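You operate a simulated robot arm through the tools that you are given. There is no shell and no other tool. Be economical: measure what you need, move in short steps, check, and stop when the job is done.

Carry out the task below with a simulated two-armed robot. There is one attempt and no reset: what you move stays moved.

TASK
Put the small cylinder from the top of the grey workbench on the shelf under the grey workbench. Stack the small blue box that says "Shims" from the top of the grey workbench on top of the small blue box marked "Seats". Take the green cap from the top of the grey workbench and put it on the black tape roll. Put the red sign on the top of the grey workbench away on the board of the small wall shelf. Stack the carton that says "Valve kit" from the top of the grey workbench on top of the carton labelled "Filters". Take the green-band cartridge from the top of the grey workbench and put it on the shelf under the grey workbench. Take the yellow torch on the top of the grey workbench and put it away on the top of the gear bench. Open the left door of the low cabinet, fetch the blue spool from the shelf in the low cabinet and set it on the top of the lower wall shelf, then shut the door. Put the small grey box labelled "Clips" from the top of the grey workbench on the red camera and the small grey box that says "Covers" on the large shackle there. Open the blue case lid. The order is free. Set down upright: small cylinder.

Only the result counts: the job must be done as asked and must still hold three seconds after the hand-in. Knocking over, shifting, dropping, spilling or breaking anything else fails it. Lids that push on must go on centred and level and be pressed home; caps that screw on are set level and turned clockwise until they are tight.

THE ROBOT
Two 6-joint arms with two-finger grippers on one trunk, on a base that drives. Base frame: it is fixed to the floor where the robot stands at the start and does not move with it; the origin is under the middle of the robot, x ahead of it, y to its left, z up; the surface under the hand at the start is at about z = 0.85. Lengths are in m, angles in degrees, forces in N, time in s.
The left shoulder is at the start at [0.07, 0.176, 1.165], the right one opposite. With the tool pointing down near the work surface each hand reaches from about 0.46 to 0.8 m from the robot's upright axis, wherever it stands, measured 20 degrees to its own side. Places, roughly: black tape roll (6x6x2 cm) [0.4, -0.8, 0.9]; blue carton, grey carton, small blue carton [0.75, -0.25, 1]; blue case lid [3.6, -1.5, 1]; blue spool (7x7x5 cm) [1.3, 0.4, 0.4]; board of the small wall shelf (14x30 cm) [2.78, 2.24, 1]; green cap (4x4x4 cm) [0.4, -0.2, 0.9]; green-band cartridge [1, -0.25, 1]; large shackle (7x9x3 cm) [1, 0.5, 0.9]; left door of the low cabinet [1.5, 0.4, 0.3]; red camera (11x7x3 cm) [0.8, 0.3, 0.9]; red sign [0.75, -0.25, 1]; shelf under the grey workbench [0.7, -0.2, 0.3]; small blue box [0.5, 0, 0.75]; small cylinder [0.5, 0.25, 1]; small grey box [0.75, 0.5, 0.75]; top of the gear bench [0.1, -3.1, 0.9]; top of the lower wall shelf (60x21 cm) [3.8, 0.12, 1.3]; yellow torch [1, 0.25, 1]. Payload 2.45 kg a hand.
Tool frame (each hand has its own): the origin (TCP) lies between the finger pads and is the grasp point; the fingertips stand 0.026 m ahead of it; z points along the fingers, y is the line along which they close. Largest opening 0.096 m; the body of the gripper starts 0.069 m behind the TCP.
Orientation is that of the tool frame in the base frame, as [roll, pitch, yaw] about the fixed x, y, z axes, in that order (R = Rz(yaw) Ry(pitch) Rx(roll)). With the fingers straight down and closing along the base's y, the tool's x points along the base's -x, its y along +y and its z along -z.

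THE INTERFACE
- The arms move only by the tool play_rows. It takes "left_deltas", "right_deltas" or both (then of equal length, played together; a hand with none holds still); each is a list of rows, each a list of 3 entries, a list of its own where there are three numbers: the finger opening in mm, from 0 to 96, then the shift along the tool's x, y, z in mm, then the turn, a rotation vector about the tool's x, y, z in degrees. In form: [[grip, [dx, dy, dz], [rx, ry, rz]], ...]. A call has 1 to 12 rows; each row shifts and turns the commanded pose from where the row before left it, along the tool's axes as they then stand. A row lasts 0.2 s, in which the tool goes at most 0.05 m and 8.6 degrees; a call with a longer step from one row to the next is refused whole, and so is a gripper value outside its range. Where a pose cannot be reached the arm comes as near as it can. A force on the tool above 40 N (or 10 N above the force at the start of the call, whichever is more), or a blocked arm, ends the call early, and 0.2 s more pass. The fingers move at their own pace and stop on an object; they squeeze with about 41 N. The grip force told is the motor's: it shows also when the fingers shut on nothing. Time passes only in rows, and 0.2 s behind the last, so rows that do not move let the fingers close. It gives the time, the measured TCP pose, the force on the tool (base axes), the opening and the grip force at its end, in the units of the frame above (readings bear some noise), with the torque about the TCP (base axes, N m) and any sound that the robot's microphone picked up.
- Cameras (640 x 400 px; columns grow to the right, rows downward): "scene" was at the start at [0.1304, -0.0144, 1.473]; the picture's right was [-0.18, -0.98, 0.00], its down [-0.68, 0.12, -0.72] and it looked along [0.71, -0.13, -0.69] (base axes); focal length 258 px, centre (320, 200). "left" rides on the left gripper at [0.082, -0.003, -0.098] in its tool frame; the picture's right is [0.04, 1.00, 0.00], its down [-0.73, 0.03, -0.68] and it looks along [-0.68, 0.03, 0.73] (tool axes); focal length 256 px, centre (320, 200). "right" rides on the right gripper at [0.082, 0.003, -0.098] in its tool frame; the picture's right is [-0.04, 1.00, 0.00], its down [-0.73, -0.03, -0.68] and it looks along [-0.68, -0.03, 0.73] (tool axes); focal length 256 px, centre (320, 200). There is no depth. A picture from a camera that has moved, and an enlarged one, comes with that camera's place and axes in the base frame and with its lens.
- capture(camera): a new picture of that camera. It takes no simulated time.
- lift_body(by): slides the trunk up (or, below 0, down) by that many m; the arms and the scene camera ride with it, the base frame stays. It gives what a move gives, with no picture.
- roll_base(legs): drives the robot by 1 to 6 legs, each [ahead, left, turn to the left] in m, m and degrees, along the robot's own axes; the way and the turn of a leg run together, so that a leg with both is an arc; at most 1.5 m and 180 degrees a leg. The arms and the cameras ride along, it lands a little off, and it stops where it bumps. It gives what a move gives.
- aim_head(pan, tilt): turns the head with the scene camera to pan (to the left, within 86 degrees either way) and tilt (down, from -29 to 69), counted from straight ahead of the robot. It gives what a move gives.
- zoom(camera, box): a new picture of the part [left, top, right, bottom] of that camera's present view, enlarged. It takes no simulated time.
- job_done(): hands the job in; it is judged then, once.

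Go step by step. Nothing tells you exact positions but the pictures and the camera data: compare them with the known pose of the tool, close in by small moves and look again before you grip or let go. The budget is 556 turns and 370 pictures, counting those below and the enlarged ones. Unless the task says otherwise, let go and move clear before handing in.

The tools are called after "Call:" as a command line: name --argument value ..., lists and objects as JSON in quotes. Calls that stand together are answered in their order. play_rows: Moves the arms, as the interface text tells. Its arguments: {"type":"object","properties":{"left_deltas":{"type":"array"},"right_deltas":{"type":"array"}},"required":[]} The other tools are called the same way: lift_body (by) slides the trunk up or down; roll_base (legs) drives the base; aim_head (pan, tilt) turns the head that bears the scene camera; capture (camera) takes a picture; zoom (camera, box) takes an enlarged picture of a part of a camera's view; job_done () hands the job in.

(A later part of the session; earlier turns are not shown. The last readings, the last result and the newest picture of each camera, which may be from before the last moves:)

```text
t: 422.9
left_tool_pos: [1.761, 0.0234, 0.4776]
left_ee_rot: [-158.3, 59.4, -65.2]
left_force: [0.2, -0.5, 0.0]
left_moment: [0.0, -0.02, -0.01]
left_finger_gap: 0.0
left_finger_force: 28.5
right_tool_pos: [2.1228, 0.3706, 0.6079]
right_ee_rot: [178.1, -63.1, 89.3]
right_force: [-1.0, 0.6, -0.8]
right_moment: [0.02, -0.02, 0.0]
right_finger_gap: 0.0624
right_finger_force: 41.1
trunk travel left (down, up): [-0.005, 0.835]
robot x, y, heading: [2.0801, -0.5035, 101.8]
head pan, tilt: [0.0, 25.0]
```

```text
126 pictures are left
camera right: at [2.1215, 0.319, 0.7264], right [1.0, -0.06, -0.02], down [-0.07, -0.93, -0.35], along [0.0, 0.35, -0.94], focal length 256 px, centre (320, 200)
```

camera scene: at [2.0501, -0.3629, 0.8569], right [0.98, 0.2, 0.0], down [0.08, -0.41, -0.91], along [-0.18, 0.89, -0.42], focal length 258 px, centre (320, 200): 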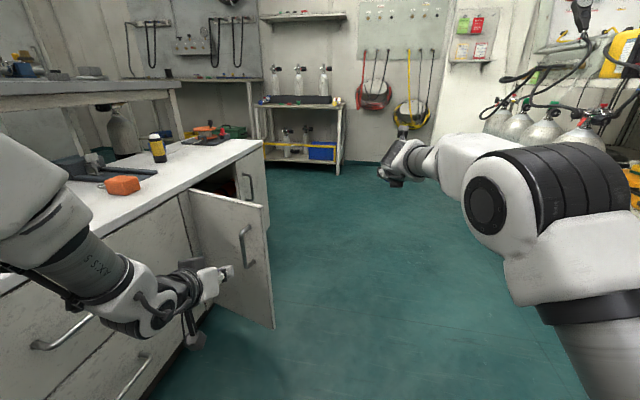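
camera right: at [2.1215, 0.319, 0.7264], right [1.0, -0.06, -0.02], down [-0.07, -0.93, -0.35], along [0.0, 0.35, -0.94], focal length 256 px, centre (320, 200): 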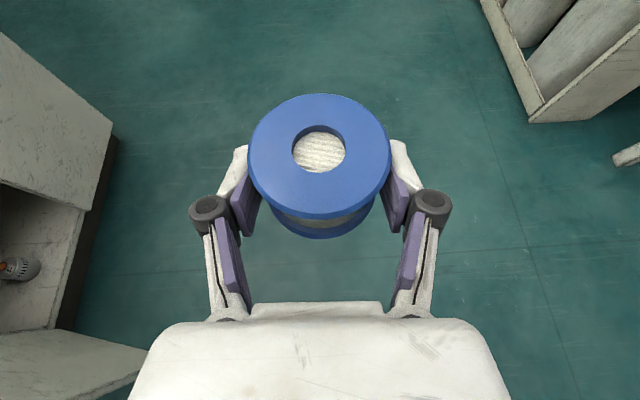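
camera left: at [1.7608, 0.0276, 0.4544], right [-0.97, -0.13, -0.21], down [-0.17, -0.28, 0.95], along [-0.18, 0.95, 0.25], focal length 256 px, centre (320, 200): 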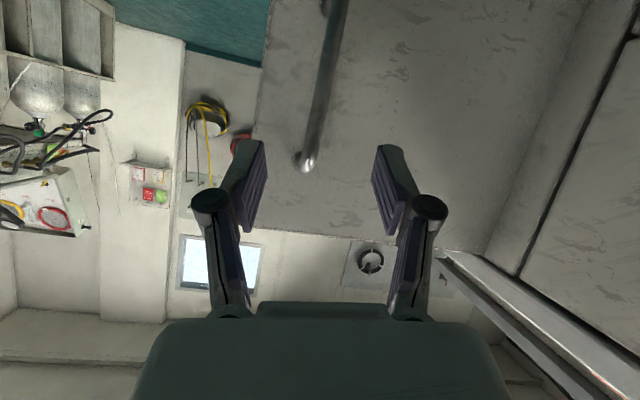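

Call:
roll_base --legs '[[0, 0.06, 0], [0.11, 0, 0]]'

Call:
capture --camera "scene"

```text
t: 424.6
left_tool_pos: [1.6785, 0.1171, 0.4774]
left_ee_rot: [-158.2, 59.4, -65.2]
left_force: [-0.9, -0.1, 0.2]
left_moment: [0.04, 0.03, -0.03]
left_finger_gap: 0.0
left_finger_force: 28.4
right_tool_pos: [2.0407, 0.463, 0.6091]
right_ee_rot: [178.1, -63.3, 89.2]
right_force: [0.2, 0.3, -1.5]
right_moment: [-0.02, -0.02, -0.03]
right_finger_gap: 0.0621
right_finger_force: 41.0
trunk travel left (down, up): [-0.005, 0.835]
robot x, y, heading: [2.0007, -0.4103, 101.8]
head pan, tilt: [0.0, 25.0]
```

```text
125 pictures are left
camera scene: at [1.969, -0.2691, 0.8568], right [0.98, 0.2, 0.0], down [0.08, -0.41, -0.91], along [-0.18, 0.89, -0.42], focal length 258 px, centre (320, 200)
```

scene: 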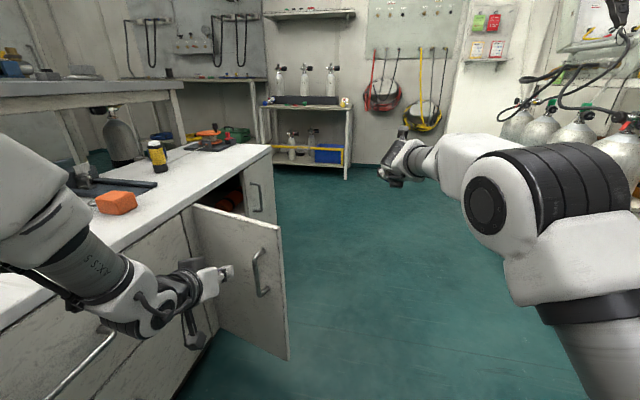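

Call:
roll_base --legs '[[0.15, -0.03, 0]]'

Call:
capture --camera "scene"

```text
t: 426.0
left_tool_pos: [1.6792, 0.2744, 0.4777]
left_ee_rot: [-158.3, 59.5, -65.3]
left_force: [-0.4, 0.2, 0.7]
left_moment: [0.0, 0.01, 0.0]
left_finger_gap: 0.0
left_finger_force: 28.5
right_tool_pos: [2.041, 0.6205, 0.6084]
right_ee_rot: [178.2, -63.2, 89.0]
right_force: [-0.2, 0.1, -0.3]
right_moment: [-0.03, 0.0, -0.04]
right_finger_gap: 0.0622
right_finger_force: 40.6
trunk travel left (down, up): [-0.005, 0.835]
robot x, y, heading: [1.9947, -0.251, 101.2]
head pan, tilt: [0.0, 25.0]
```

```text
124 pictures are left
camera scene: at [1.9681, -0.1127, 0.8568], right [0.98, 0.2, 0.0], down [0.08, -0.41, -0.91], along [-0.18, 0.89, -0.42], focal length 258 px, centre (320, 200)
```

scene: 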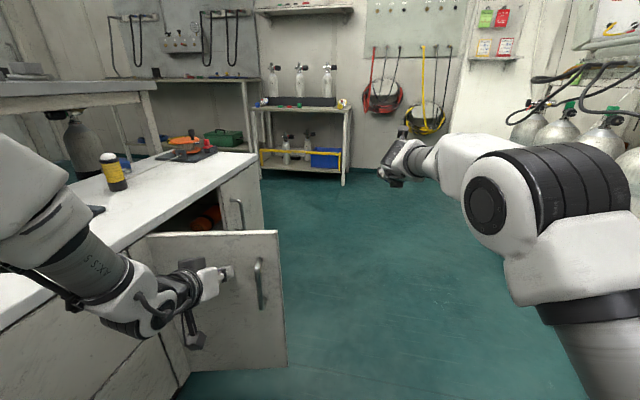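

Call:
roll_base --legs '[[0.13, -0.025, 0]]'

Call:
capture --camera "scene"

```text
t: 427.3
left_tool_pos: [1.677, 0.4039, 0.4756]
left_ee_rot: [-158.2, 59.1, -65.1]
left_force: [-11.7, -10.3, -11.8]
left_moment: [-0.29, 0.09, 0.21]
left_finger_gap: 0.0
left_finger_force: 28.6
right_tool_pos: [2.0355, 0.7536, 0.608]
right_ee_rot: [177.9, -63.1, 89.4]
right_force: [-0.1, 0.3, -1.1]
right_moment: [-0.05, -0.01, 0.03]
right_finger_gap: 0.0622
right_finger_force: 41.3
trunk travel left (down, up): [-0.005, 0.835]
robot x, y, heading: [1.999, -0.1168, 101.6]
head pan, tilt: [0.0, 25.0]
```

```text
123 pictures are left
camera scene: at [1.9651, 0.0199, 0.8566], right [0.98, 0.2, 0.0], down [0.09, -0.41, -0.91], along [-0.18, 0.89, -0.42], focal length 258 px, centre (320, 200)
```

scene: 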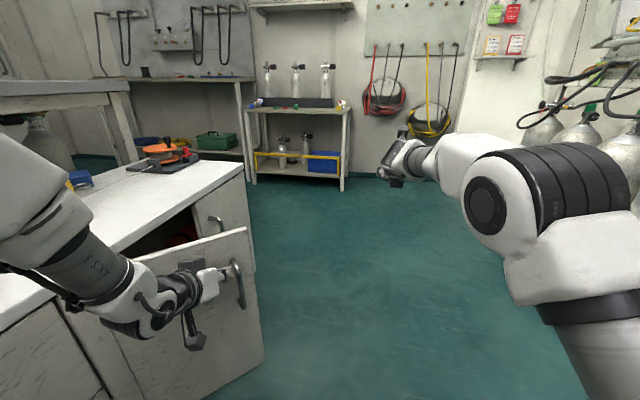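

Call:
roll_base --legs '[[0.108, -0.1268, 15]]'

Call:
roll_base --legs '[[0.108, -0.1268, 15]]'

Call:
capture --camera "scene"

```text
t: 428.8
left_tool_pos: [1.6355, 0.4505, 0.472]
left_ee_rot: [-158.4, 58.8, -50.5]
left_force: [-8.2, -11.6, -20.8]
left_moment: [-0.52, 0.04, 0.16]
left_finger_gap: 0.0001
left_finger_force: 28.8
right_tool_pos: [1.8962, 0.8791, 0.6064]
right_ee_rot: [177.8, -63.2, 104.3]
right_force: [0.1, 0.6, -0.9]
right_moment: [-0.02, 0.03, -0.03]
right_finger_gap: 0.0624
right_finger_force: 41.5
trunk travel left (down, up): [-0.005, 0.835]
robot x, y, heading: [2.0776, 0.0273, 116.5]
head pan, tilt: [0.0, 25.0]
```

```text
t: 430.2
left_tool_pos: [1.5855, 0.48, 0.4728]
left_ee_rot: [-158.6, 58.7, -35.5]
left_force: [-6.0, -16.3, -15.5]
left_moment: [-0.32, -0.09, 0.19]
left_finger_gap: 0.0
left_finger_force: 28.5
right_tool_pos: [1.7238, 0.9623, 0.607]
right_ee_rot: [177.9, -63.1, 119.4]
right_force: [0.2, -0.2, -1.1]
right_moment: [-0.03, 0.0, -0.02]
right_finger_gap: 0.0626
right_finger_force: 41.1
trunk travel left (down, up): [-0.005, 0.835]
robot x, y, heading: [2.1228, 0.185, 131.5]
head pan, tilt: [0.0, 25.0]
```

```text
122 pictures are left
camera scene: at [2.0275, 0.2916, 0.8566], right [0.75, 0.66, 0.0], down [0.28, -0.32, -0.91], along [-0.6, 0.68, -0.42], focal length 258 px, centre (320, 200)
```

scene: 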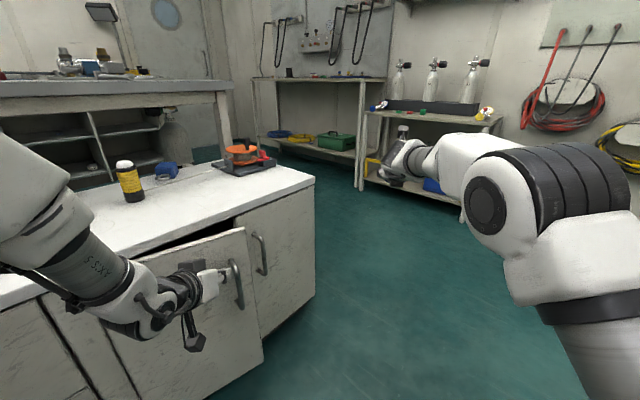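

Call:
roll_base --legs '[[0.1073, -0.126, 15]]'

Call:
capture --camera "scene"

```text
t: 431.7
left_tool_pos: [1.5366, 0.4953, 0.4708]
left_ee_rot: [-159.5, 58.4, -22.0]
left_force: [6.8, -0.2, 0.4]
left_moment: [0.03, -0.02, -0.08]
left_finger_gap: 0.0
left_finger_force: 28.2
right_tool_pos: [1.5462, 0.9983, 0.6087]
right_ee_rot: [178.1, -63.1, 133.8]
right_force: [-0.2, 0.3, -0.7]
right_moment: [0.0, 0.02, 0.01]
right_finger_gap: 0.0624
right_finger_force: 41.3
trunk travel left (down, up): [-0.005, 0.835]
robot x, y, heading: [2.1247, 0.3506, 145.9]
head pan, tilt: [0.0, 25.0]
stopped in leg 1: the force on the tool passed its limit at 48 N (the readings are from after the stop); the commanded pose is now the measured one
```

```text
121 pictures are left
camera scene: at [2.0088, 0.4257, 0.857], right [0.56, 0.83, 0.0], down [0.35, -0.24, -0.91], along [-0.75, 0.5, -0.42], focal length 258 px, centre (320, 200)
```

scene: 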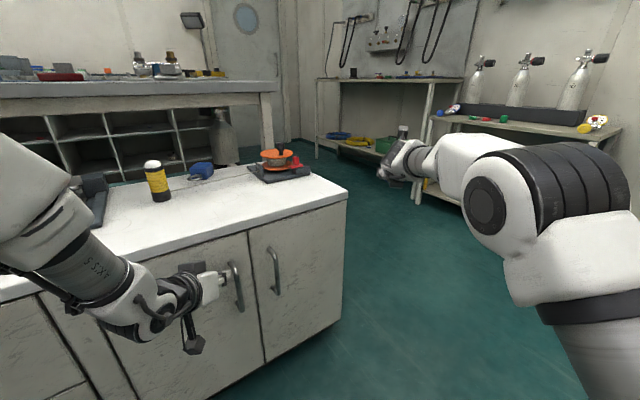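

Door looks nearly shut; I zoom to check the gap.

Call:
zoom --camera "scene" --box '[120, 200, 360, 390]'

```text
2.11 times, centred on (240, 295) of scene
camera zoom: at [2.0088, 0.4257, 0.857], right [0.56, 0.83, 0.0], down [0.35, -0.24, -0.91], along [-0.75, 0.5, -0.42], focal length 544 px, centre (488, 0)
```

zoom: 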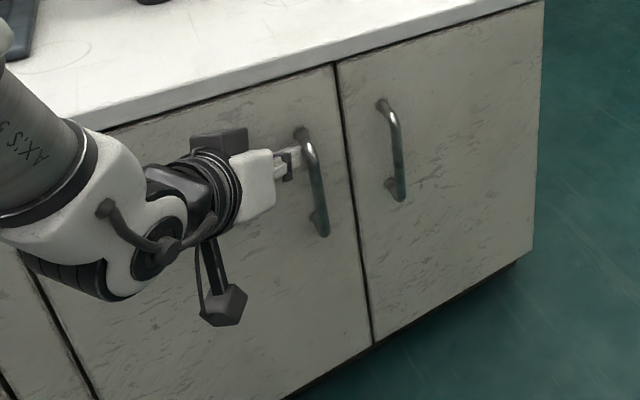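

Call:
roll_base --legs '[[-0.12, 0, 0]]'

Call:
zoom --camera "scene" --box '[120, 180, 360, 390]'

```text
t: 432.9
left_tool_pos: [1.6317, 0.4287, 0.4721]
left_ee_rot: [-159.6, 58.3, -21.9]
left_force: [-0.3, -0.9, 0.1]
left_moment: [-0.05, 0.0, 0.03]
left_finger_gap: 0.0002
left_finger_force: 28.4
right_tool_pos: [1.6425, 0.9313, 0.6083]
right_ee_rot: [178.2, -63.0, 133.8]
right_force: [0.7, -0.7, -0.3]
right_moment: [0.02, 0.0, 0.0]
right_finger_gap: 0.0624
right_finger_force: 40.7
trunk travel left (down, up): [-0.005, 0.835]
robot x, y, heading: [2.2241, 0.2833, 146.3]
head pan, tilt: [0.0, 25.0]
```

```text
1.90 times, centred on (240, 285) of scene
camera zoom: at [2.106, 0.36, 0.8569], right [0.56, 0.83, 0.0], down [0.35, -0.24, -0.91], along [-0.75, 0.5, -0.42], focal length 492 px, centre (472, 38)
```

zoom: 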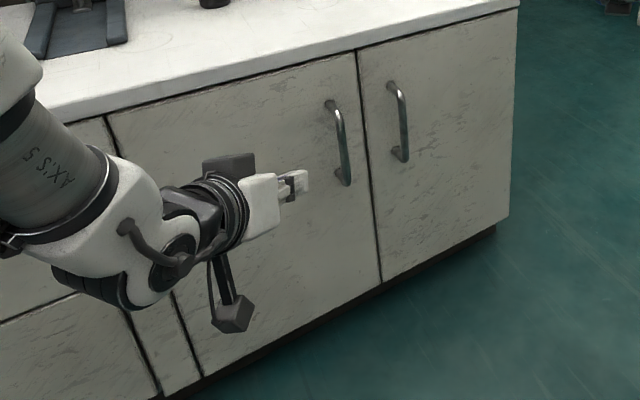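

Call:
lift_body --by 0.4

Call:
lift_body --by 0.4

Call:
roll_base --legs '[[0, 0, -146.3]]'

Call:
aim_head --pan 0 --tilt 15

Call:
capture --camera "scene"

```text
t: 436.8
left_tool_pos: [1.6328, 0.4284, 0.87]
left_ee_rot: [-159.4, 58.3, -21.9]
left_force: [0.7, -0.5, -0.2]
left_moment: [0.0, 0.02, -0.02]
left_finger_gap: 0.0
left_finger_force: 28.9
right_tool_pos: [1.6416, 0.93, 1.0082]
right_ee_rot: [178.0, -63.2, 134.0]
right_force: [0.3, 0.1, -1.1]
right_moment: [0.01, 0.02, 0.0]
right_finger_gap: 0.0624
right_finger_force: 40.6
trunk travel left (down, up): [-0.405, 0.435]
robot x, y, heading: [2.2227, 0.283, 146.1]
head pan, tilt: [0.0, 25.0]
```

```text
t: 440.6
left_tool_pos: [1.6316, 0.4297, 1.271]
left_ee_rot: [-159.5, 58.3, -21.9]
left_force: [0.5, -0.8, -0.1]
left_moment: [0.02, 0.02, -0.02]
left_finger_gap: 0.0
left_finger_force: 28.1
right_tool_pos: [1.6427, 0.9316, 1.408]
right_ee_rot: [178.0, -63.0, 133.9]
right_force: [0.9, 0.3, -0.9]
right_moment: [-0.02, 0.05, 0.01]
right_finger_gap: 0.0623
right_finger_force: 41.3
trunk travel left (down, up): [-0.805, 0.035]
robot x, y, heading: [2.2269, 0.2831, 146.3]
head pan, tilt: [0.0, 25.0]
```

```text
t: 447.1
left_tool_pos: [2.8051, 0.4751, 1.2716]
left_ee_rot: [-159.5, 58.4, -169.2]
left_force: [-0.5, -0.3, -0.1]
left_moment: [0.02, 0.01, 0.01]
left_finger_gap: 0.0
left_finger_force: 28.7
right_tool_pos: [3.0667, 0.0478, 1.4082]
right_ee_rot: [178.1, -63.2, -13.4]
right_force: [-0.1, 0.1, -0.6]
right_moment: [-0.03, -0.02, 0.01]
right_finger_gap: 0.0626
right_finger_force: 41.5
trunk travel left (down, up): [-0.805, 0.035]
robot x, y, heading: [2.2241, 0.2815, -1.3]
head pan, tilt: [0.0, 25.0]
```

```text
t: 447.8
left_tool_pos: [2.8045, 0.4756, 1.2701]
left_ee_rot: [-159.4, 58.3, -169.2]
left_force: [-0.7, 0.0, 0.2]
left_moment: [0.02, 0.0, -0.01]
left_finger_gap: 0.0
left_finger_force: 28.3
right_tool_pos: [3.0679, 0.046, 1.408]
right_ee_rot: [178.1, -63.0, -13.5]
right_force: [-0.6, 0.1, -1.0]
right_moment: [0.01, 0.01, -0.01]
right_finger_gap: 0.0625
right_finger_force: 40.5
trunk travel left (down, up): [-0.805, 0.035]
robot x, y, heading: [2.2266, 0.2803, -1.1]
head pan, tilt: [0.0, 15.0]
```

```text
118 pictures are left
camera scene: at [2.3684, 0.2777, 1.673], right [-0.02, -1.0, 0.0], down [-0.26, 0.01, -0.97], along [0.97, -0.02, -0.26], focal length 258 px, centre (320, 200)
```

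scene: 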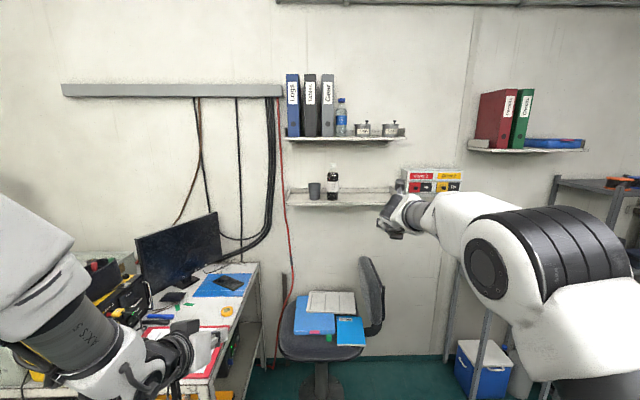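

Call:
roll_base --legs '[[0, 0, 1.1], [0.5, -0.08, 0]]'

Call:
capture --camera "scene"

Call:
capture --camera "right"

```text
t: 451.1
left_tool_pos: [3.3002, 0.4044, 1.2714]
left_ee_rot: [-159.4, 58.3, -168.3]
left_force: [-0.4, -0.5, -1.0]
left_moment: [0.03, 0.03, 0.02]
left_finger_gap: 0.0
left_finger_force: 28.7
right_tool_pos: [3.57, -0.0192, 1.4098]
right_ee_rot: [178.2, -63.2, -12.6]
right_force: [-0.4, -0.5, -0.9]
right_moment: [0.01, 0.06, 0.02]
right_finger_gap: 0.0626
right_finger_force: 41.5
trunk travel left (down, up): [-0.805, 0.035]
robot x, y, heading: [2.7293, 0.2015, -0.2]
head pan, tilt: [0.0, 15.0]
```

```text
117 pictures are left
camera scene: at [2.867, 0.1998, 1.6733], right [0.0, -1.0, 0.0], down [-0.26, 0.0, -0.97], along [0.97, 0.0, -0.26], focal length 258 px, centre (320, 200)
```

scene: 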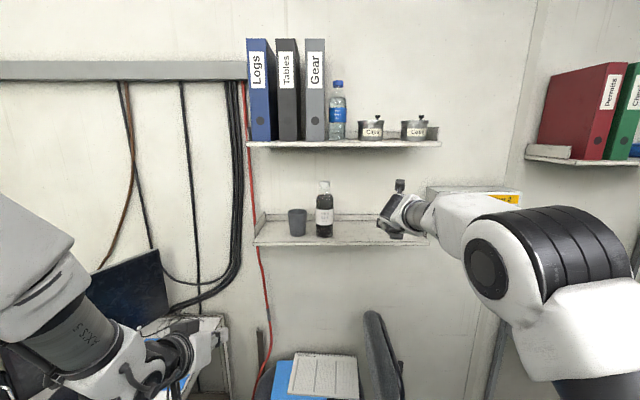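

```text
116 pictures are left
camera right: at [3.5196, -0.009, 1.5271], right [-0.26, -0.96, -0.02], down [-0.9, 0.26, -0.35], along [0.34, -0.07, -0.94], focal length 256 px, centre (320, 200)
```

right: 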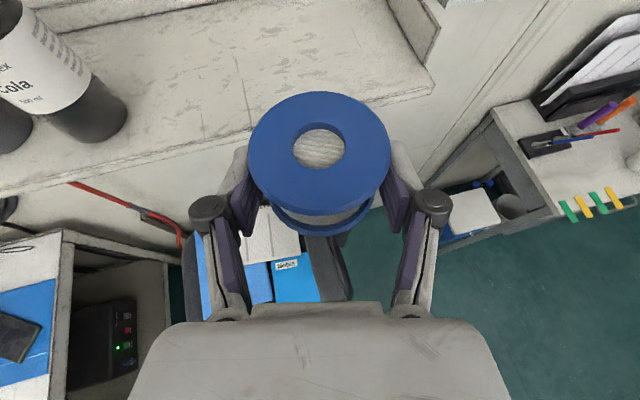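

Call:
roll_base --legs '[[0.21, -0.02, 0.2]]'

Call:
lift_body --by -0.06

Call:
capture --camera "right"

Call:
capture --camera "scene"

```text
t: 452.7
left_tool_pos: [3.5047, 0.3878, 1.2725]
left_ee_rot: [-159.4, 58.5, -167.9]
left_force: [0.4, 0.2, -0.1]
left_moment: [-0.01, -0.02, -0.01]
left_finger_gap: 0.0
left_finger_force: 28.1
right_tool_pos: [3.7758, -0.036, 1.4116]
right_ee_rot: [178.1, -63.2, -12.4]
right_force: [-0.7, 0.2, -0.1]
right_moment: [-0.02, 0.02, 0.01]
right_finger_gap: 0.0626
right_finger_force: 40.8
trunk travel left (down, up): [-0.805, 0.035]
robot x, y, heading: [2.9333, 0.1791, -0.0]
head pan, tilt: [0.0, 15.0]
```

```text
t: 453.7
left_tool_pos: [3.5079, 0.388, 1.2113]
left_ee_rot: [-159.5, 58.4, -168.0]
left_force: [0.1, -0.2, 0.1]
left_moment: [-0.02, -0.02, -0.01]
left_finger_gap: 0.0
left_finger_force: 28.6
right_tool_pos: [3.7796, -0.0363, 1.3488]
right_ee_rot: [178.1, -63.2, -12.3]
right_force: [-0.7, 0.8, -0.4]
right_moment: [-0.01, 0.01, 0.02]
right_finger_gap: 0.0625
right_finger_force: 40.9
trunk travel left (down, up): [-0.745, 0.095]
robot x, y, heading: [2.9325, 0.1784, -0.3]
head pan, tilt: [0.0, 15.0]
```

```text
115 pictures are left
camera right: at [3.7292, -0.0256, 1.4667], right [-0.26, -0.97, -0.02], down [-0.9, 0.25, -0.35], along [0.34, -0.07, -0.94], focal length 256 px, centre (320, 200)
```

right: 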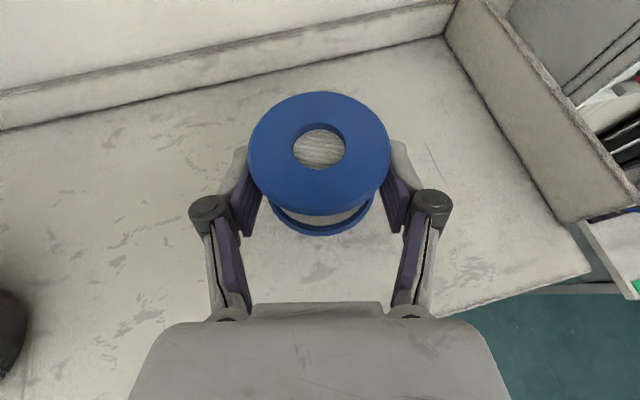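

```text
114 pictures are left
camera scene: at [3.0757, 0.1799, 1.6132], right [0.0, -1.0, 0.0], down [-0.26, 0.0, -0.97], along [0.97, 0.0, -0.26], focal length 258 px, centre (320, 200)
```

scene: 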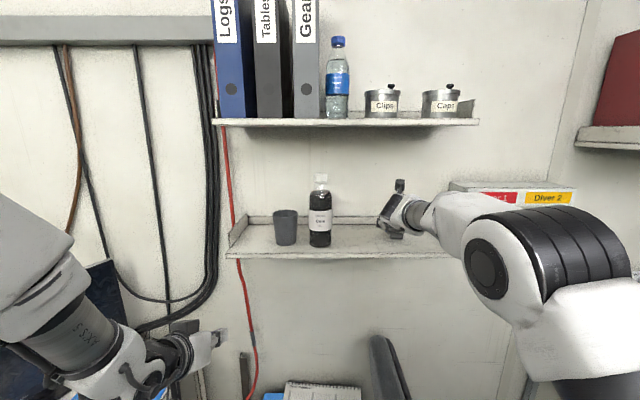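

Call:
lift_body --by -0.014

Call:
lift_body --by -0.005

Call:
lift_body --by -0.005

```text
t: 454.4
left_tool_pos: [3.5072, 0.3879, 1.1968]
left_ee_rot: [-159.4, 58.3, -168.0]
left_force: [0.5, -0.7, -0.2]
left_moment: [-0.03, -0.05, 0.02]
left_finger_gap: 0.0
left_finger_force: 28.0
right_tool_pos: [3.7795, -0.0362, 1.3338]
right_ee_rot: [178.1, -63.2, -12.3]
right_force: [-0.1, -0.7, -0.8]
right_moment: [0.0, 0.0, 0.0]
right_finger_gap: 0.0626
right_finger_force: 40.9
trunk travel left (down, up): [-0.731, 0.109]
robot x, y, heading: [2.9344, 0.1791, -0.1]
head pan, tilt: [0.0, 15.0]
```

```text
t: 454.9
left_tool_pos: [3.5085, 0.3878, 1.1924]
left_ee_rot: [-159.3, 58.4, -168.0]
left_force: [0.3, 0.3, 0.4]
left_moment: [-0.02, -0.05, 0.02]
left_finger_gap: 0.0001
left_finger_force: 27.6
right_tool_pos: [3.7806, -0.0367, 1.3285]
right_ee_rot: [178.1, -63.1, -12.3]
right_force: [-0.5, -0.4, -0.5]
right_moment: [-0.01, 0.0, 0.02]
right_finger_gap: 0.0627
right_finger_force: 40.9
trunk travel left (down, up): [-0.726, 0.114]
robot x, y, heading: [2.9342, 0.1777, 0.1]
head pan, tilt: [0.0, 15.0]
```

```text
t: 455.4
left_tool_pos: [3.5077, 0.3876, 1.187]
left_ee_rot: [-159.4, 58.3, -168.0]
left_force: [0.0, 0.3, 0.5]
left_moment: [0.03, 0.03, 0.01]
left_finger_gap: 0.0
left_finger_force: 28.7
right_tool_pos: [3.781, -0.0359, 1.3238]
right_ee_rot: [178.0, -63.1, -12.3]
right_force: [0.0, 0.7, -2.2]
right_moment: [0.02, 0.01, -0.02]
right_finger_gap: 0.0627
right_finger_force: 41.3
trunk travel left (down, up): [-0.721, 0.119]
robot x, y, heading: [2.9349, 0.1799, -0.1]
head pan, tilt: [0.0, 15.0]
```

Call:
lift_body --by -0.004

Call:
lift_body --by -0.004

Call:
lift_body --by -0.004

Call:
zoom --camera "scene" --box '[340, 130, 480, 260]'

```text
t: 456.0
left_tool_pos: [3.5079, 0.3884, 1.183]
left_ee_rot: [-159.4, 58.4, -167.9]
left_force: [-0.5, 0.9, -0.5]
left_moment: [0.0, 0.01, 0.03]
left_finger_gap: 0.0
left_finger_force: 28.3
right_tool_pos: [3.7792, -0.0361, 1.3222]
right_ee_rot: [178.2, -63.4, -12.3]
right_force: [-0.3, -0.2, 2.8]
right_moment: [0.08, -0.01, 0.01]
right_finger_gap: 0.0627
right_finger_force: 41.2
trunk travel left (down, up): [-0.717, 0.123]
robot x, y, heading: [2.9338, 0.1772, -0.0]
head pan, tilt: [0.0, 15.0]
```

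```text
t: 456.5
left_tool_pos: [3.5066, 0.3873, 1.1799]
left_ee_rot: [-159.4, 58.4, -167.9]
left_force: [-1.2, 0.9, 0.0]
left_moment: [0.04, -0.01, 0.0]
left_finger_gap: 0.0
left_finger_force: 28.8
right_tool_pos: [3.7783, -0.0355, 1.3207]
right_ee_rot: [178.2, -63.5, -12.4]
right_force: [6.8, -2.2, 22.1]
right_moment: [0.27, 0.15, -0.05]
right_finger_gap: 0.0626
right_finger_force: 40.5
trunk travel left (down, up): [-0.713, 0.127]
robot x, y, heading: [2.933, 0.1772, -0.4]
head pan, tilt: [0.0, 15.0]
```

```text
t: 457.0
left_tool_pos: [3.5069, 0.3863, 1.1761]
left_ee_rot: [-159.4, 58.4, -167.9]
left_force: [0.0, 0.5, 0.3]
left_moment: [0.04, -0.04, -0.02]
left_finger_gap: 0.0001
left_finger_force: 28.2
right_tool_pos: [3.779, -0.0364, 1.3205]
right_ee_rot: [178.6, -64.1, -12.7]
right_force: [-4.6, -0.4, 7.7]
right_moment: [0.07, 0.21, 0.07]
right_finger_gap: 0.0627
right_finger_force: 41.7
trunk travel left (down, up): [-0.709, 0.131]
robot x, y, heading: [2.9326, 0.1804, 0.1]
head pan, tilt: [0.0, 15.0]
stopped: the force on the tool passed its limit at 42 N (the readings are from after the stop); the commanded pose is now the measured one
```

```text
3.08 times, centred on (410, 195) of scene
camera zoom: at [3.0745, 0.1803, 1.5773], right [0.0, -1.0, 0.0], down [-0.26, 0.0, -0.97], along [0.97, 0.0, -0.26], focal length 795 px, centre (43, 215)
```

zoom: 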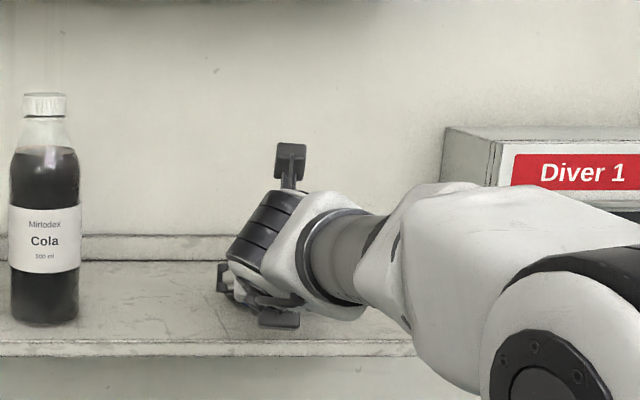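

Contact made. Opening gently and backing off.

Call:
play_rows --right_deltas '[[66, [0, 0, 0], [0, 0, 0]], [72, [0, 0, 0], [0, 0, 0]], [88, [0, 0, 0], [0, 0, 0]], [88, [0, 0, 0], [0, 0, 0]]]'

Call:
capture --camera "right"

```text
t: 458.0
left_tool_pos: [3.5081, 0.3873, 1.1748]
left_ee_rot: [-159.4, 58.4, -168.0]
left_force: [-0.5, 0.2, -0.2]
left_moment: [-0.01, 0.03, 0.03]
left_finger_gap: 0.0
left_finger_force: 28.6
right_tool_pos: [3.7807, -0.0355, 1.3188]
right_ee_rot: [178.4, -63.8, -12.5]
right_force: [-0.1, -0.1, -0.5]
right_moment: [0.02, -0.01, 0.03]
right_finger_gap: 0.088
right_finger_force: 0.1
trunk travel left (down, up): [-0.709, 0.131]
robot x, y, heading: [2.931, 0.1785, 0.1]
head pan, tilt: [0.0, 15.0]
```

```text
112 pictures are left
camera right: at [3.7292, -0.0251, 1.4353], right [-0.26, -0.97, -0.02], down [-0.9, 0.25, -0.36], along [0.35, -0.07, -0.93], focal length 256 px, centre (320, 200)
```

right: 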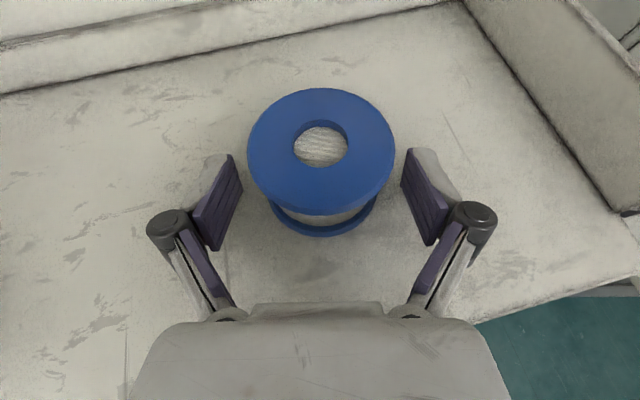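

Call:
roll_base --legs '[[-0.12, 0.031, 0], [-0.45, 0, 0]]'

Call:
capture --camera "scene"

```text
t: 461.6
left_tool_pos: [2.9321, 0.4215, 1.1753]
left_ee_rot: [-159.4, 58.3, -167.4]
left_force: [-0.2, 0.4, 0.4]
left_moment: [-0.03, 0.02, -0.02]
left_finger_gap: 0.0
left_finger_force: 28.5
right_tool_pos: [3.2078, 0.0002, 1.3177]
right_ee_rot: [178.4, -63.6, -11.9]
right_force: [-0.6, 0.6, -0.2]
right_moment: [0.02, 0.0, 0.0]
right_finger_gap: 0.0879
right_finger_force: 0.0
trunk travel left (down, up): [-0.709, 0.131]
robot x, y, heading: [2.3577, 0.2092, 0.5]
head pan, tilt: [0.0, 15.0]
```

```text
111 pictures are left
camera scene: at [2.5025, 0.2097, 1.5774], right [0.01, -1.0, 0.0], down [-0.26, 0.0, -0.97], along [0.97, 0.01, -0.26], focal length 258 px, centre (320, 200)
```

scene: 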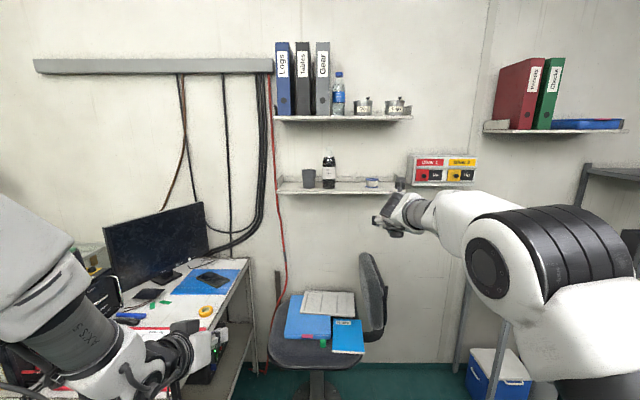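

Call:
roll_base --legs '[[-0.1, -1.5, -0.5]]'

Call:
aim_head --pan 0 --tilt 25

Call:
capture --camera "scene"

```text
refused: leg 1 is longer than a leg can be; nothing moved
```

```text
t: 462.3
left_tool_pos: [2.9304, 0.4218, 1.1749]
left_ee_rot: [-159.5, 58.4, -167.4]
left_force: [0.3, -0.1, -0.2]
left_moment: [-0.02, -0.03, 0.02]
left_finger_gap: 0.0001
left_finger_force: 28.3
right_tool_pos: [3.2064, 0.0002, 1.3196]
right_ee_rot: [178.5, -63.7, -12.0]
right_force: [-0.6, 0.7, -0.6]
right_moment: [0.0, 0.01, -0.02]
right_finger_gap: 0.088
right_finger_force: 0.1
trunk travel left (down, up): [-0.709, 0.131]
robot x, y, heading: [2.3588, 0.2111, 0.6]
head pan, tilt: [0.0, 25.0]
```

```text
110 pictures are left
camera scene: at [2.4993, 0.2098, 1.5615], right [0.01, -1.0, 0.0], down [-0.42, 0.0, -0.91], along [0.91, 0.01, -0.42], focal length 258 px, centre (320, 200)
```

scene: 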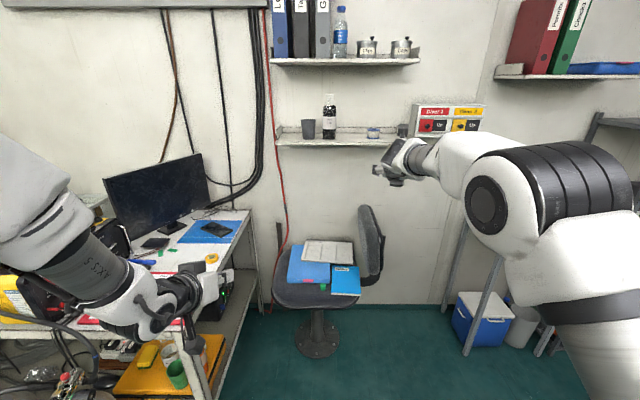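

Call:
roll_base --legs '[[-0.15, 0, -0.6], [0, -1.45, 0]]'

Call:
capture --camera "scene"

```text
t: 470.3
left_tool_pos: [2.7768, -1.0136, 1.1753]
left_ee_rot: [-159.5, 58.4, -168.8]
left_force: [-0.9, 1.0, 0.2]
left_moment: [0.05, -0.01, 0.0]
left_finger_gap: 0.0
left_finger_force: 28.8
right_tool_pos: [3.0439, -1.4412, 1.3192]
right_ee_rot: [178.3, -63.7, -13.3]
right_force: [0.0, 0.1, -0.6]
right_moment: [0.03, -0.01, 0.0]
right_finger_gap: 0.0881
right_finger_force: 0.1
trunk travel left (down, up): [-0.709, 0.131]
robot x, y, heading: [2.2022, -1.2113, -0.9]
head pan, tilt: [0.0, 25.0]
```

```text
109 pictures are left
camera scene: at [2.342, -1.2139, 1.5614], right [-0.01, -1.0, 0.0], down [-0.42, 0.01, -0.91], along [0.91, -0.01, -0.42], focal length 258 px, centre (320, 200)
```

scene: 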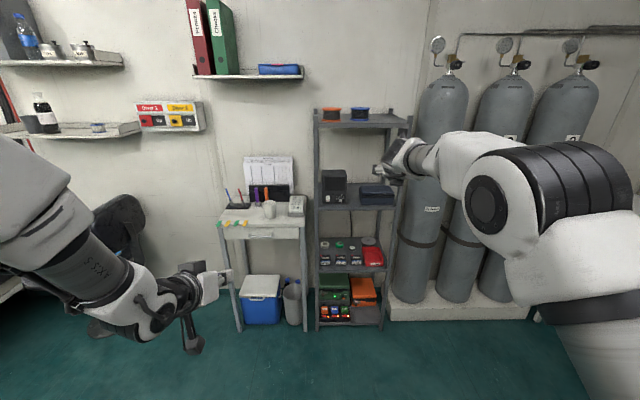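

Call:
zoom --camera "scene" --box '[300, 90, 420, 220]'

```text
3.08 times, centred on (360, 155) of scene
camera zoom: at [2.342, -1.2139, 1.5614], right [-0.01, -1.0, 0.0], down [-0.42, 0.01, -0.91], along [0.91, -0.01, -0.42], focal length 795 px, centre (197, 338)
```

zoom: 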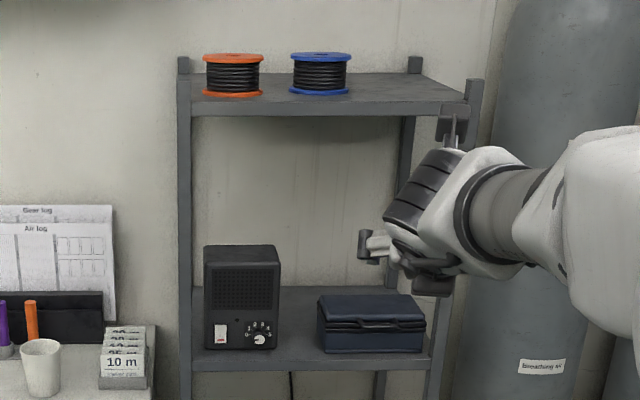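

Call:
lift_body --by -0.18

Call:
roll_base --legs '[[0.22, -0.08, 0.9]]'

Call:
capture --camera "right"

Call:
capture --camera "scene"

```text
t: 472.3
left_tool_pos: [2.7773, -1.0137, 0.9953]
left_ee_rot: [-159.4, 58.4, -168.8]
left_force: [-0.1, 0.6, 0.2]
left_moment: [0.04, -0.03, 0.01]
left_finger_gap: 0.0
left_finger_force: 28.3
right_tool_pos: [3.0436, -1.4398, 1.1401]
right_ee_rot: [178.5, -63.7, -13.4]
right_force: [-0.9, -1.0, -0.1]
right_moment: [0.02, 0.03, -0.05]
right_finger_gap: 0.088
right_finger_force: 0.0
trunk travel left (down, up): [-0.529, 0.311]
robot x, y, heading: [2.2027, -1.2123, -0.7]
head pan, tilt: [0.0, 25.0]
```

```text
t: 474.1
left_tool_pos: [2.9962, -1.0907, 0.9965]
left_ee_rot: [-159.3, 58.4, -168.2]
left_force: [0.6, 0.3, -0.5]
left_moment: [-0.03, 0.02, -0.03]
left_finger_gap: 0.0001
left_finger_force: 28.9
right_tool_pos: [3.2655, -1.5153, 1.1388]
right_ee_rot: [178.4, -63.7, -12.9]
right_force: [-0.3, -0.1, -0.3]
right_moment: [0.0, -0.02, 0.02]
right_finger_gap: 0.0881
right_finger_force: 0.0
trunk travel left (down, up): [-0.529, 0.311]
robot x, y, heading: [2.4222, -1.2947, -0.3]
head pan, tilt: [0.0, 25.0]
```

```text
107 pictures are left
camera right: at [3.2145, -1.5045, 1.2559], right [-0.26, -0.96, -0.02], down [-0.9, 0.25, -0.36], along [0.35, -0.07, -0.93], focal length 256 px, centre (320, 200)
```

right: 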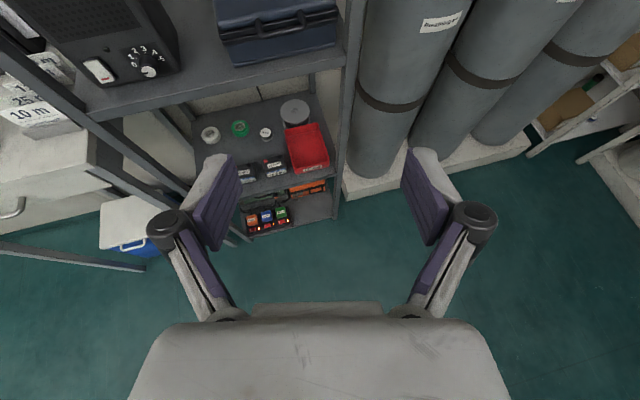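

```text
106 pictures are left
camera scene: at [2.5615, -1.2957, 1.3814], right [0.0, -1.0, 0.0], down [-0.42, 0.0, -0.91], along [0.91, 0.0, -0.42], focal length 258 px, centre (320, 200)
```

scene: 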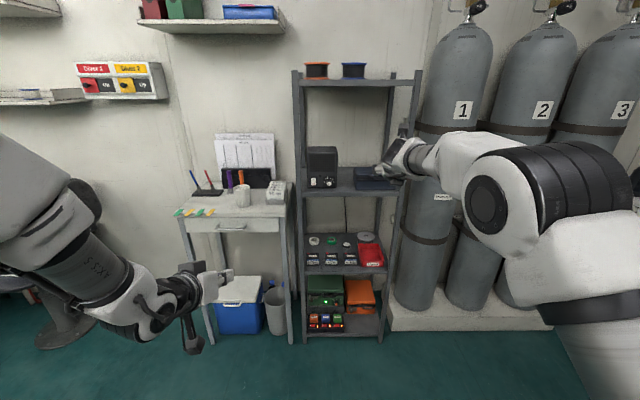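

Call:
zoom --camera "right" --box '[190, 0, 370, 90]'

Call:
zoom --camera "scene" --box '[290, 130, 430, 210]'

```text
3.56 times, centred on (280, 45) of right
camera zoom: at [3.2145, -1.5045, 1.2559], right [-0.26, -0.96, -0.02], down [-0.9, 0.25, -0.36], along [0.35, -0.07, -0.93], focal length 910 px, centre (462, 751)
```

zoom: 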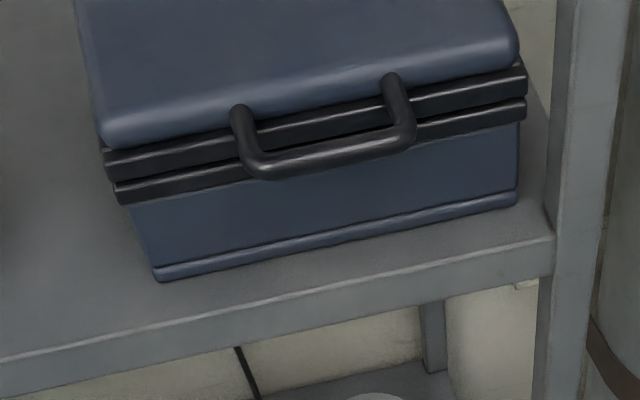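

```text
4.57 times, centred on (360, 170) of scene
camera zoom: at [2.5615, -1.2957, 1.3814], right [0.0, -1.0, 0.0], down [-0.42, 0.0, -0.91], along [0.91, 0.0, -0.42], focal length 1182 px, centre (137, 337)
```

zoom: 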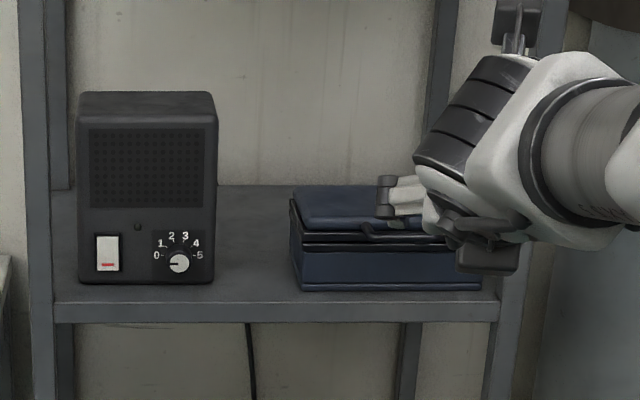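

Call:
play_rows --right_deltas '[[40, [0, 0, 0], [0, 6.6, 0]], [20, [0, 0, 0], [0, 6.6, 0]], [0, [0, 0, 0], [0, 6.6, 0]], [0, [0, 0, 0], [0, 6.6, 0]], [0, [0, 0, 0], [0, 0, 0]]]'

Call:
roll_base --legs '[[0, 0, 14]]'

Call:
capture --camera "scene"

Call:
capture --camera "right"

```text
t: 475.3
left_tool_pos: [2.9959, -1.091, 0.9953]
left_ee_rot: [-159.3, 58.4, -168.3]
left_force: [0.1, -0.6, -0.6]
left_moment: [-0.01, -0.02, -0.01]
left_finger_gap: 0.0
left_finger_force: 28.9
right_tool_pos: [3.2651, -1.5148, 1.1391]
right_ee_rot: [74.2, -89.4, 91.6]
right_force: [-1.2, 0.2, 0.4]
right_moment: [-0.02, 0.0, 0.01]
right_finger_gap: 0.0
right_finger_force: 28.0
trunk travel left (down, up): [-0.529, 0.311]
robot x, y, heading: [2.4177, -1.2945, -0.3]
head pan, tilt: [0.0, 25.0]
```

```text
t: 476.5
left_tool_pos: [2.9284, -0.956, 0.9967]
left_ee_rot: [-159.4, 58.5, -154.1]
left_force: [-0.5, -0.9, 0.3]
left_moment: [0.0, 0.0, 0.0]
left_finger_gap: 0.0
left_finger_force: 28.0
right_tool_pos: [3.2928, -1.3029, 1.1383]
right_ee_rot: [79.0, -89.3, 100.8]
right_force: [-0.7, -0.2, 0.0]
right_moment: [0.0, 0.0, -0.02]
right_finger_gap: 0.0
right_finger_force: 28.8
trunk travel left (down, up): [-0.529, 0.311]
robot x, y, heading: [2.4202, -1.2962, 13.7]
head pan, tilt: [0.0, 25.0]
```

```text
103 pictures are left
camera scene: at [2.5571, -1.2607, 1.3814], right [0.24, -0.97, 0.0], down [-0.41, -0.1, -0.91], along [0.88, 0.22, -0.42], focal length 258 px, centre (320, 200)
```

scene: 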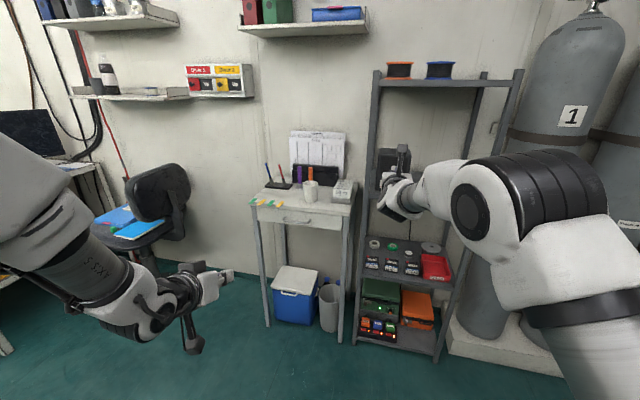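

```text
102 pictures are left
camera right: at [3.1949, -1.305, 1.2207], right [0.0, -1.0, -0.03], down [-0.68, 0.02, -0.74], along [0.74, 0.02, -0.68], focal length 256 px, centre (320, 200)
```

right: 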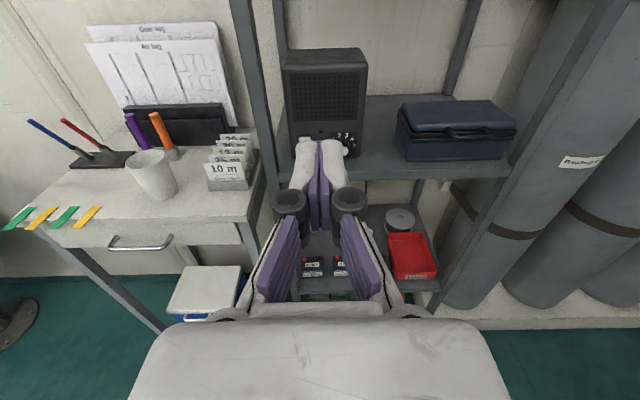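

Call:
roll_base --legs '[[-0.0526, -0.2157, 0]]'

Call:
capture --camera "right"

Call:
zoom --camera "right" --box '[240, 60, 400, 180]'

```text
t: 478.2
left_tool_pos: [2.9264, -1.1766, 0.9969]
left_ee_rot: [-159.4, 58.4, -154.0]
left_force: [-0.3, 0.6, 1.1]
left_moment: [0.05, -0.02, 0.01]
left_finger_gap: 0.0
left_finger_force: 28.5
right_tool_pos: [3.2959, -1.5203, 1.1386]
right_ee_rot: [78.5, -89.3, 101.6]
right_force: [0.6, -0.1, -0.3]
right_moment: [0.01, 0.01, -0.01]
right_finger_gap: 0.0001
right_finger_force: 28.3
trunk travel left (down, up): [-0.529, 0.311]
robot x, y, heading: [2.4174, -1.5164, 14.2]
head pan, tilt: [0.0, 25.0]
```

```text
101 pictures are left
camera right: at [3.1962, -1.5232, 1.2206], right [0.0, -1.0, -0.03], down [-0.68, 0.02, -0.74], along [0.74, 0.02, -0.68], focal length 256 px, centre (320, 200)
```

right: 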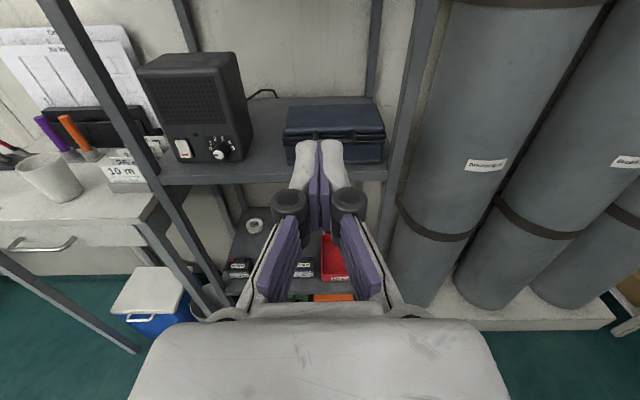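

```text
3.33 times, centred on (320, 120) of right
camera zoom: at [3.1962, -1.5232, 1.2206], right [0.0, -1.0, -0.03], down [-0.68, 0.02, -0.74], along [0.74, 0.02, -0.68], focal length 853 px, centre (320, 467)
```

zoom: 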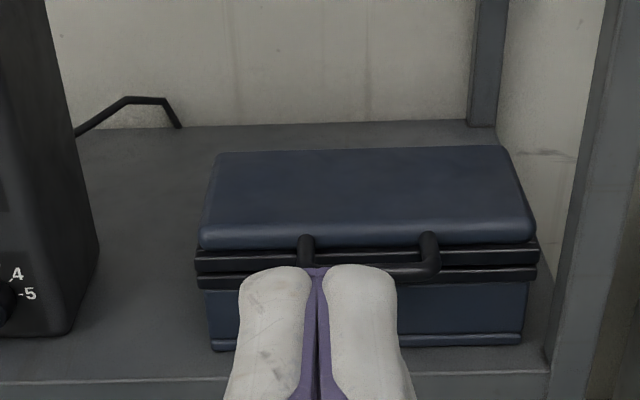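

Call:
lift_body --by -0.13

Call:
roll_base --legs '[[0.14, -0.0515, 0]]'

Call:
capture --camera "right"

Call:
zoom --camera "right" --box '[240, 60, 400, 180]'

```text
t: 479.8
left_tool_pos: [2.9275, -1.1761, 0.8653]
left_ee_rot: [-159.4, 58.4, -153.9]
left_force: [0.5, 0.4, 0.8]
left_moment: [-0.04, 0.02, -0.01]
left_finger_gap: 0.0
left_finger_force: 29.0
right_tool_pos: [3.2939, -1.5199, 1.0082]
right_ee_rot: [77.6, -89.2, 102.5]
right_force: [0.5, -0.8, 0.4]
right_moment: [-0.01, 0.01, 0.02]
right_finger_gap: 0.0002
right_finger_force: 28.6
trunk travel left (down, up): [-0.399, 0.441]
robot x, y, heading: [2.4209, -1.5146, 14.1]
head pan, tilt: [0.0, 25.0]
```

```text
t: 481.2
left_tool_pos: [3.0797, -1.1913, 0.8656]
left_ee_rot: [-159.5, 58.2, -153.9]
left_force: [0.4, -0.5, 0.3]
left_moment: [-0.02, 0.01, 0.0]
left_finger_gap: 0.0
left_finger_force: 28.4
right_tool_pos: [3.4475, -1.5361, 1.0076]
right_ee_rot: [85.6, -89.3, 94.5]
right_force: [1.0, -0.4, -0.6]
right_moment: [0.03, -0.06, -0.01]
right_finger_gap: 0.0
right_finger_force: 28.4
trunk travel left (down, up): [-0.399, 0.441]
robot x, y, heading: [2.5742, -1.5279, 14.2]
head pan, tilt: [0.0, 25.0]
```

```text
99 pictures are left
camera right: at [3.3486, -1.538, 1.0895], right [0.0, -1.0, -0.03], down [-0.68, 0.02, -0.73], along [0.73, 0.02, -0.68], focal length 256 px, centre (320, 200)
```

right: 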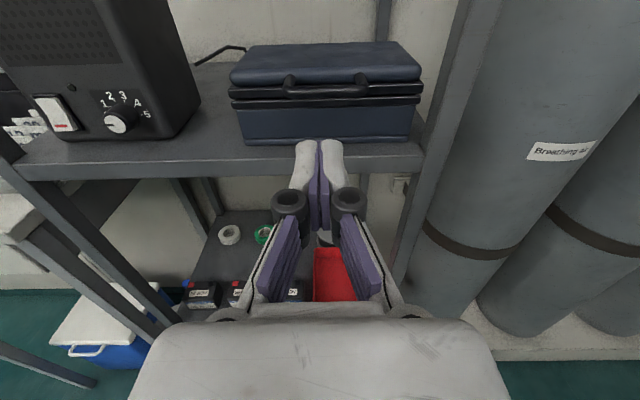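

```text
3.33 times, centred on (320, 120) of right
camera zoom: at [3.3486, -1.538, 1.0895], right [0.0, -1.0, -0.03], down [-0.68, 0.02, -0.73], along [0.73, 0.02, -0.68], focal length 853 px, centre (320, 467)
```

zoom: 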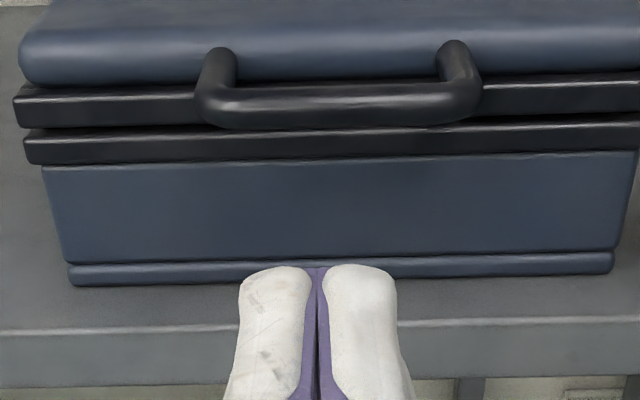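

Call:
lift_body --by -0.026

Call:
roll_base --legs '[[0.058, -0.0165, 0]]'

Call:
zoom --camera "right" --box '[220, 40, 420, 190]'

Call:
zoom --camera "scene" --box '[330, 110, 470, 230]'

```text
t: 481.9
left_tool_pos: [3.08, -1.1919, 0.8404]
left_ee_rot: [-159.4, 58.4, -153.8]
left_force: [-1.0, 0.2, 0.0]
left_moment: [0.01, -0.01, 0.0]
left_finger_gap: 0.0001
left_finger_force: 28.5
right_tool_pos: [3.4465, -1.5346, 0.9822]
right_ee_rot: [76.1, -89.3, 104.1]
right_force: [0.6, -0.1, 0.5]
right_moment: [-0.01, 0.01, -0.01]
right_finger_gap: 0.0001
right_finger_force: 28.0
trunk travel left (down, up): [-0.373, 0.467]
robot x, y, heading: [2.5688, -1.5352, 14.1]
head pan, tilt: [0.0, 25.0]
```

```text
t: 482.9
left_tool_pos: [3.1408, -1.1934, 0.8392]
left_ee_rot: [-159.4, 58.3, -154.0]
left_force: [0.3, -0.2, 0.4]
left_moment: [0.05, 0.0, -0.01]
left_finger_gap: 0.0001
left_finger_force: 28.8
right_tool_pos: [3.5084, -1.5378, 0.9796]
right_ee_rot: [89.5, -89.3, 90.7]
right_force: [0.3, -0.1, 0.3]
right_moment: [0.0, -0.02, -0.05]
right_finger_gap: 0.0
right_finger_force: 28.1
trunk travel left (down, up): [-0.373, 0.467]
robot x, y, heading: [2.6287, -1.5349, 13.9]
head pan, tilt: [0.0, 25.0]
```

```text
2.67 times, centred on (320, 115) of right
camera zoom: at [3.4094, -1.5402, 1.0629], right [0.0, -1.0, -0.03], down [-0.68, 0.02, -0.73], along [0.73, 0.02, -0.68], focal length 683 px, centre (320, 427)
```

zoom: 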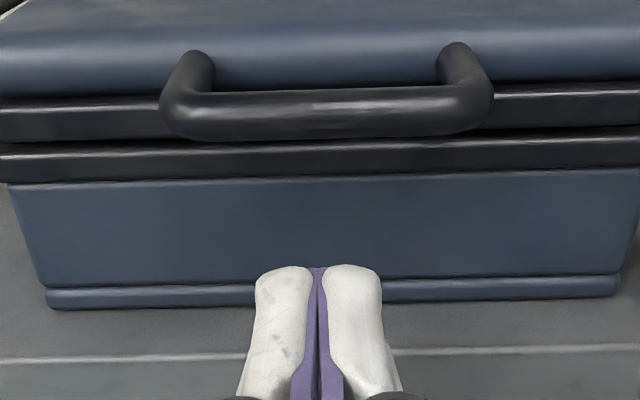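

```text
3.33 times, centred on (400, 170) of scene
camera zoom: at [2.7715, -1.4994, 1.2251], right [0.24, -0.97, 0.0], down [-0.41, -0.1, -0.91], along [0.88, 0.22, -0.42], focal length 862 px, centre (53, 300)
```

zoom: 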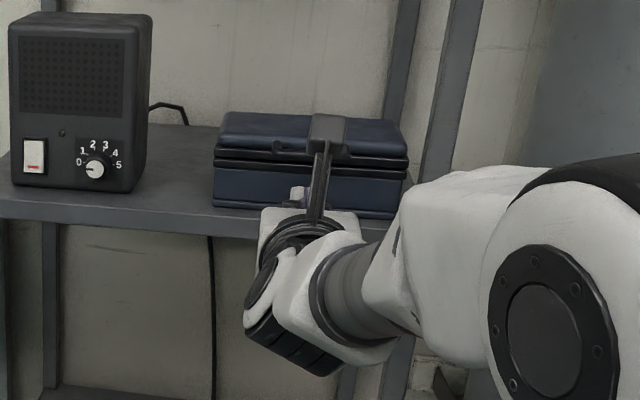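

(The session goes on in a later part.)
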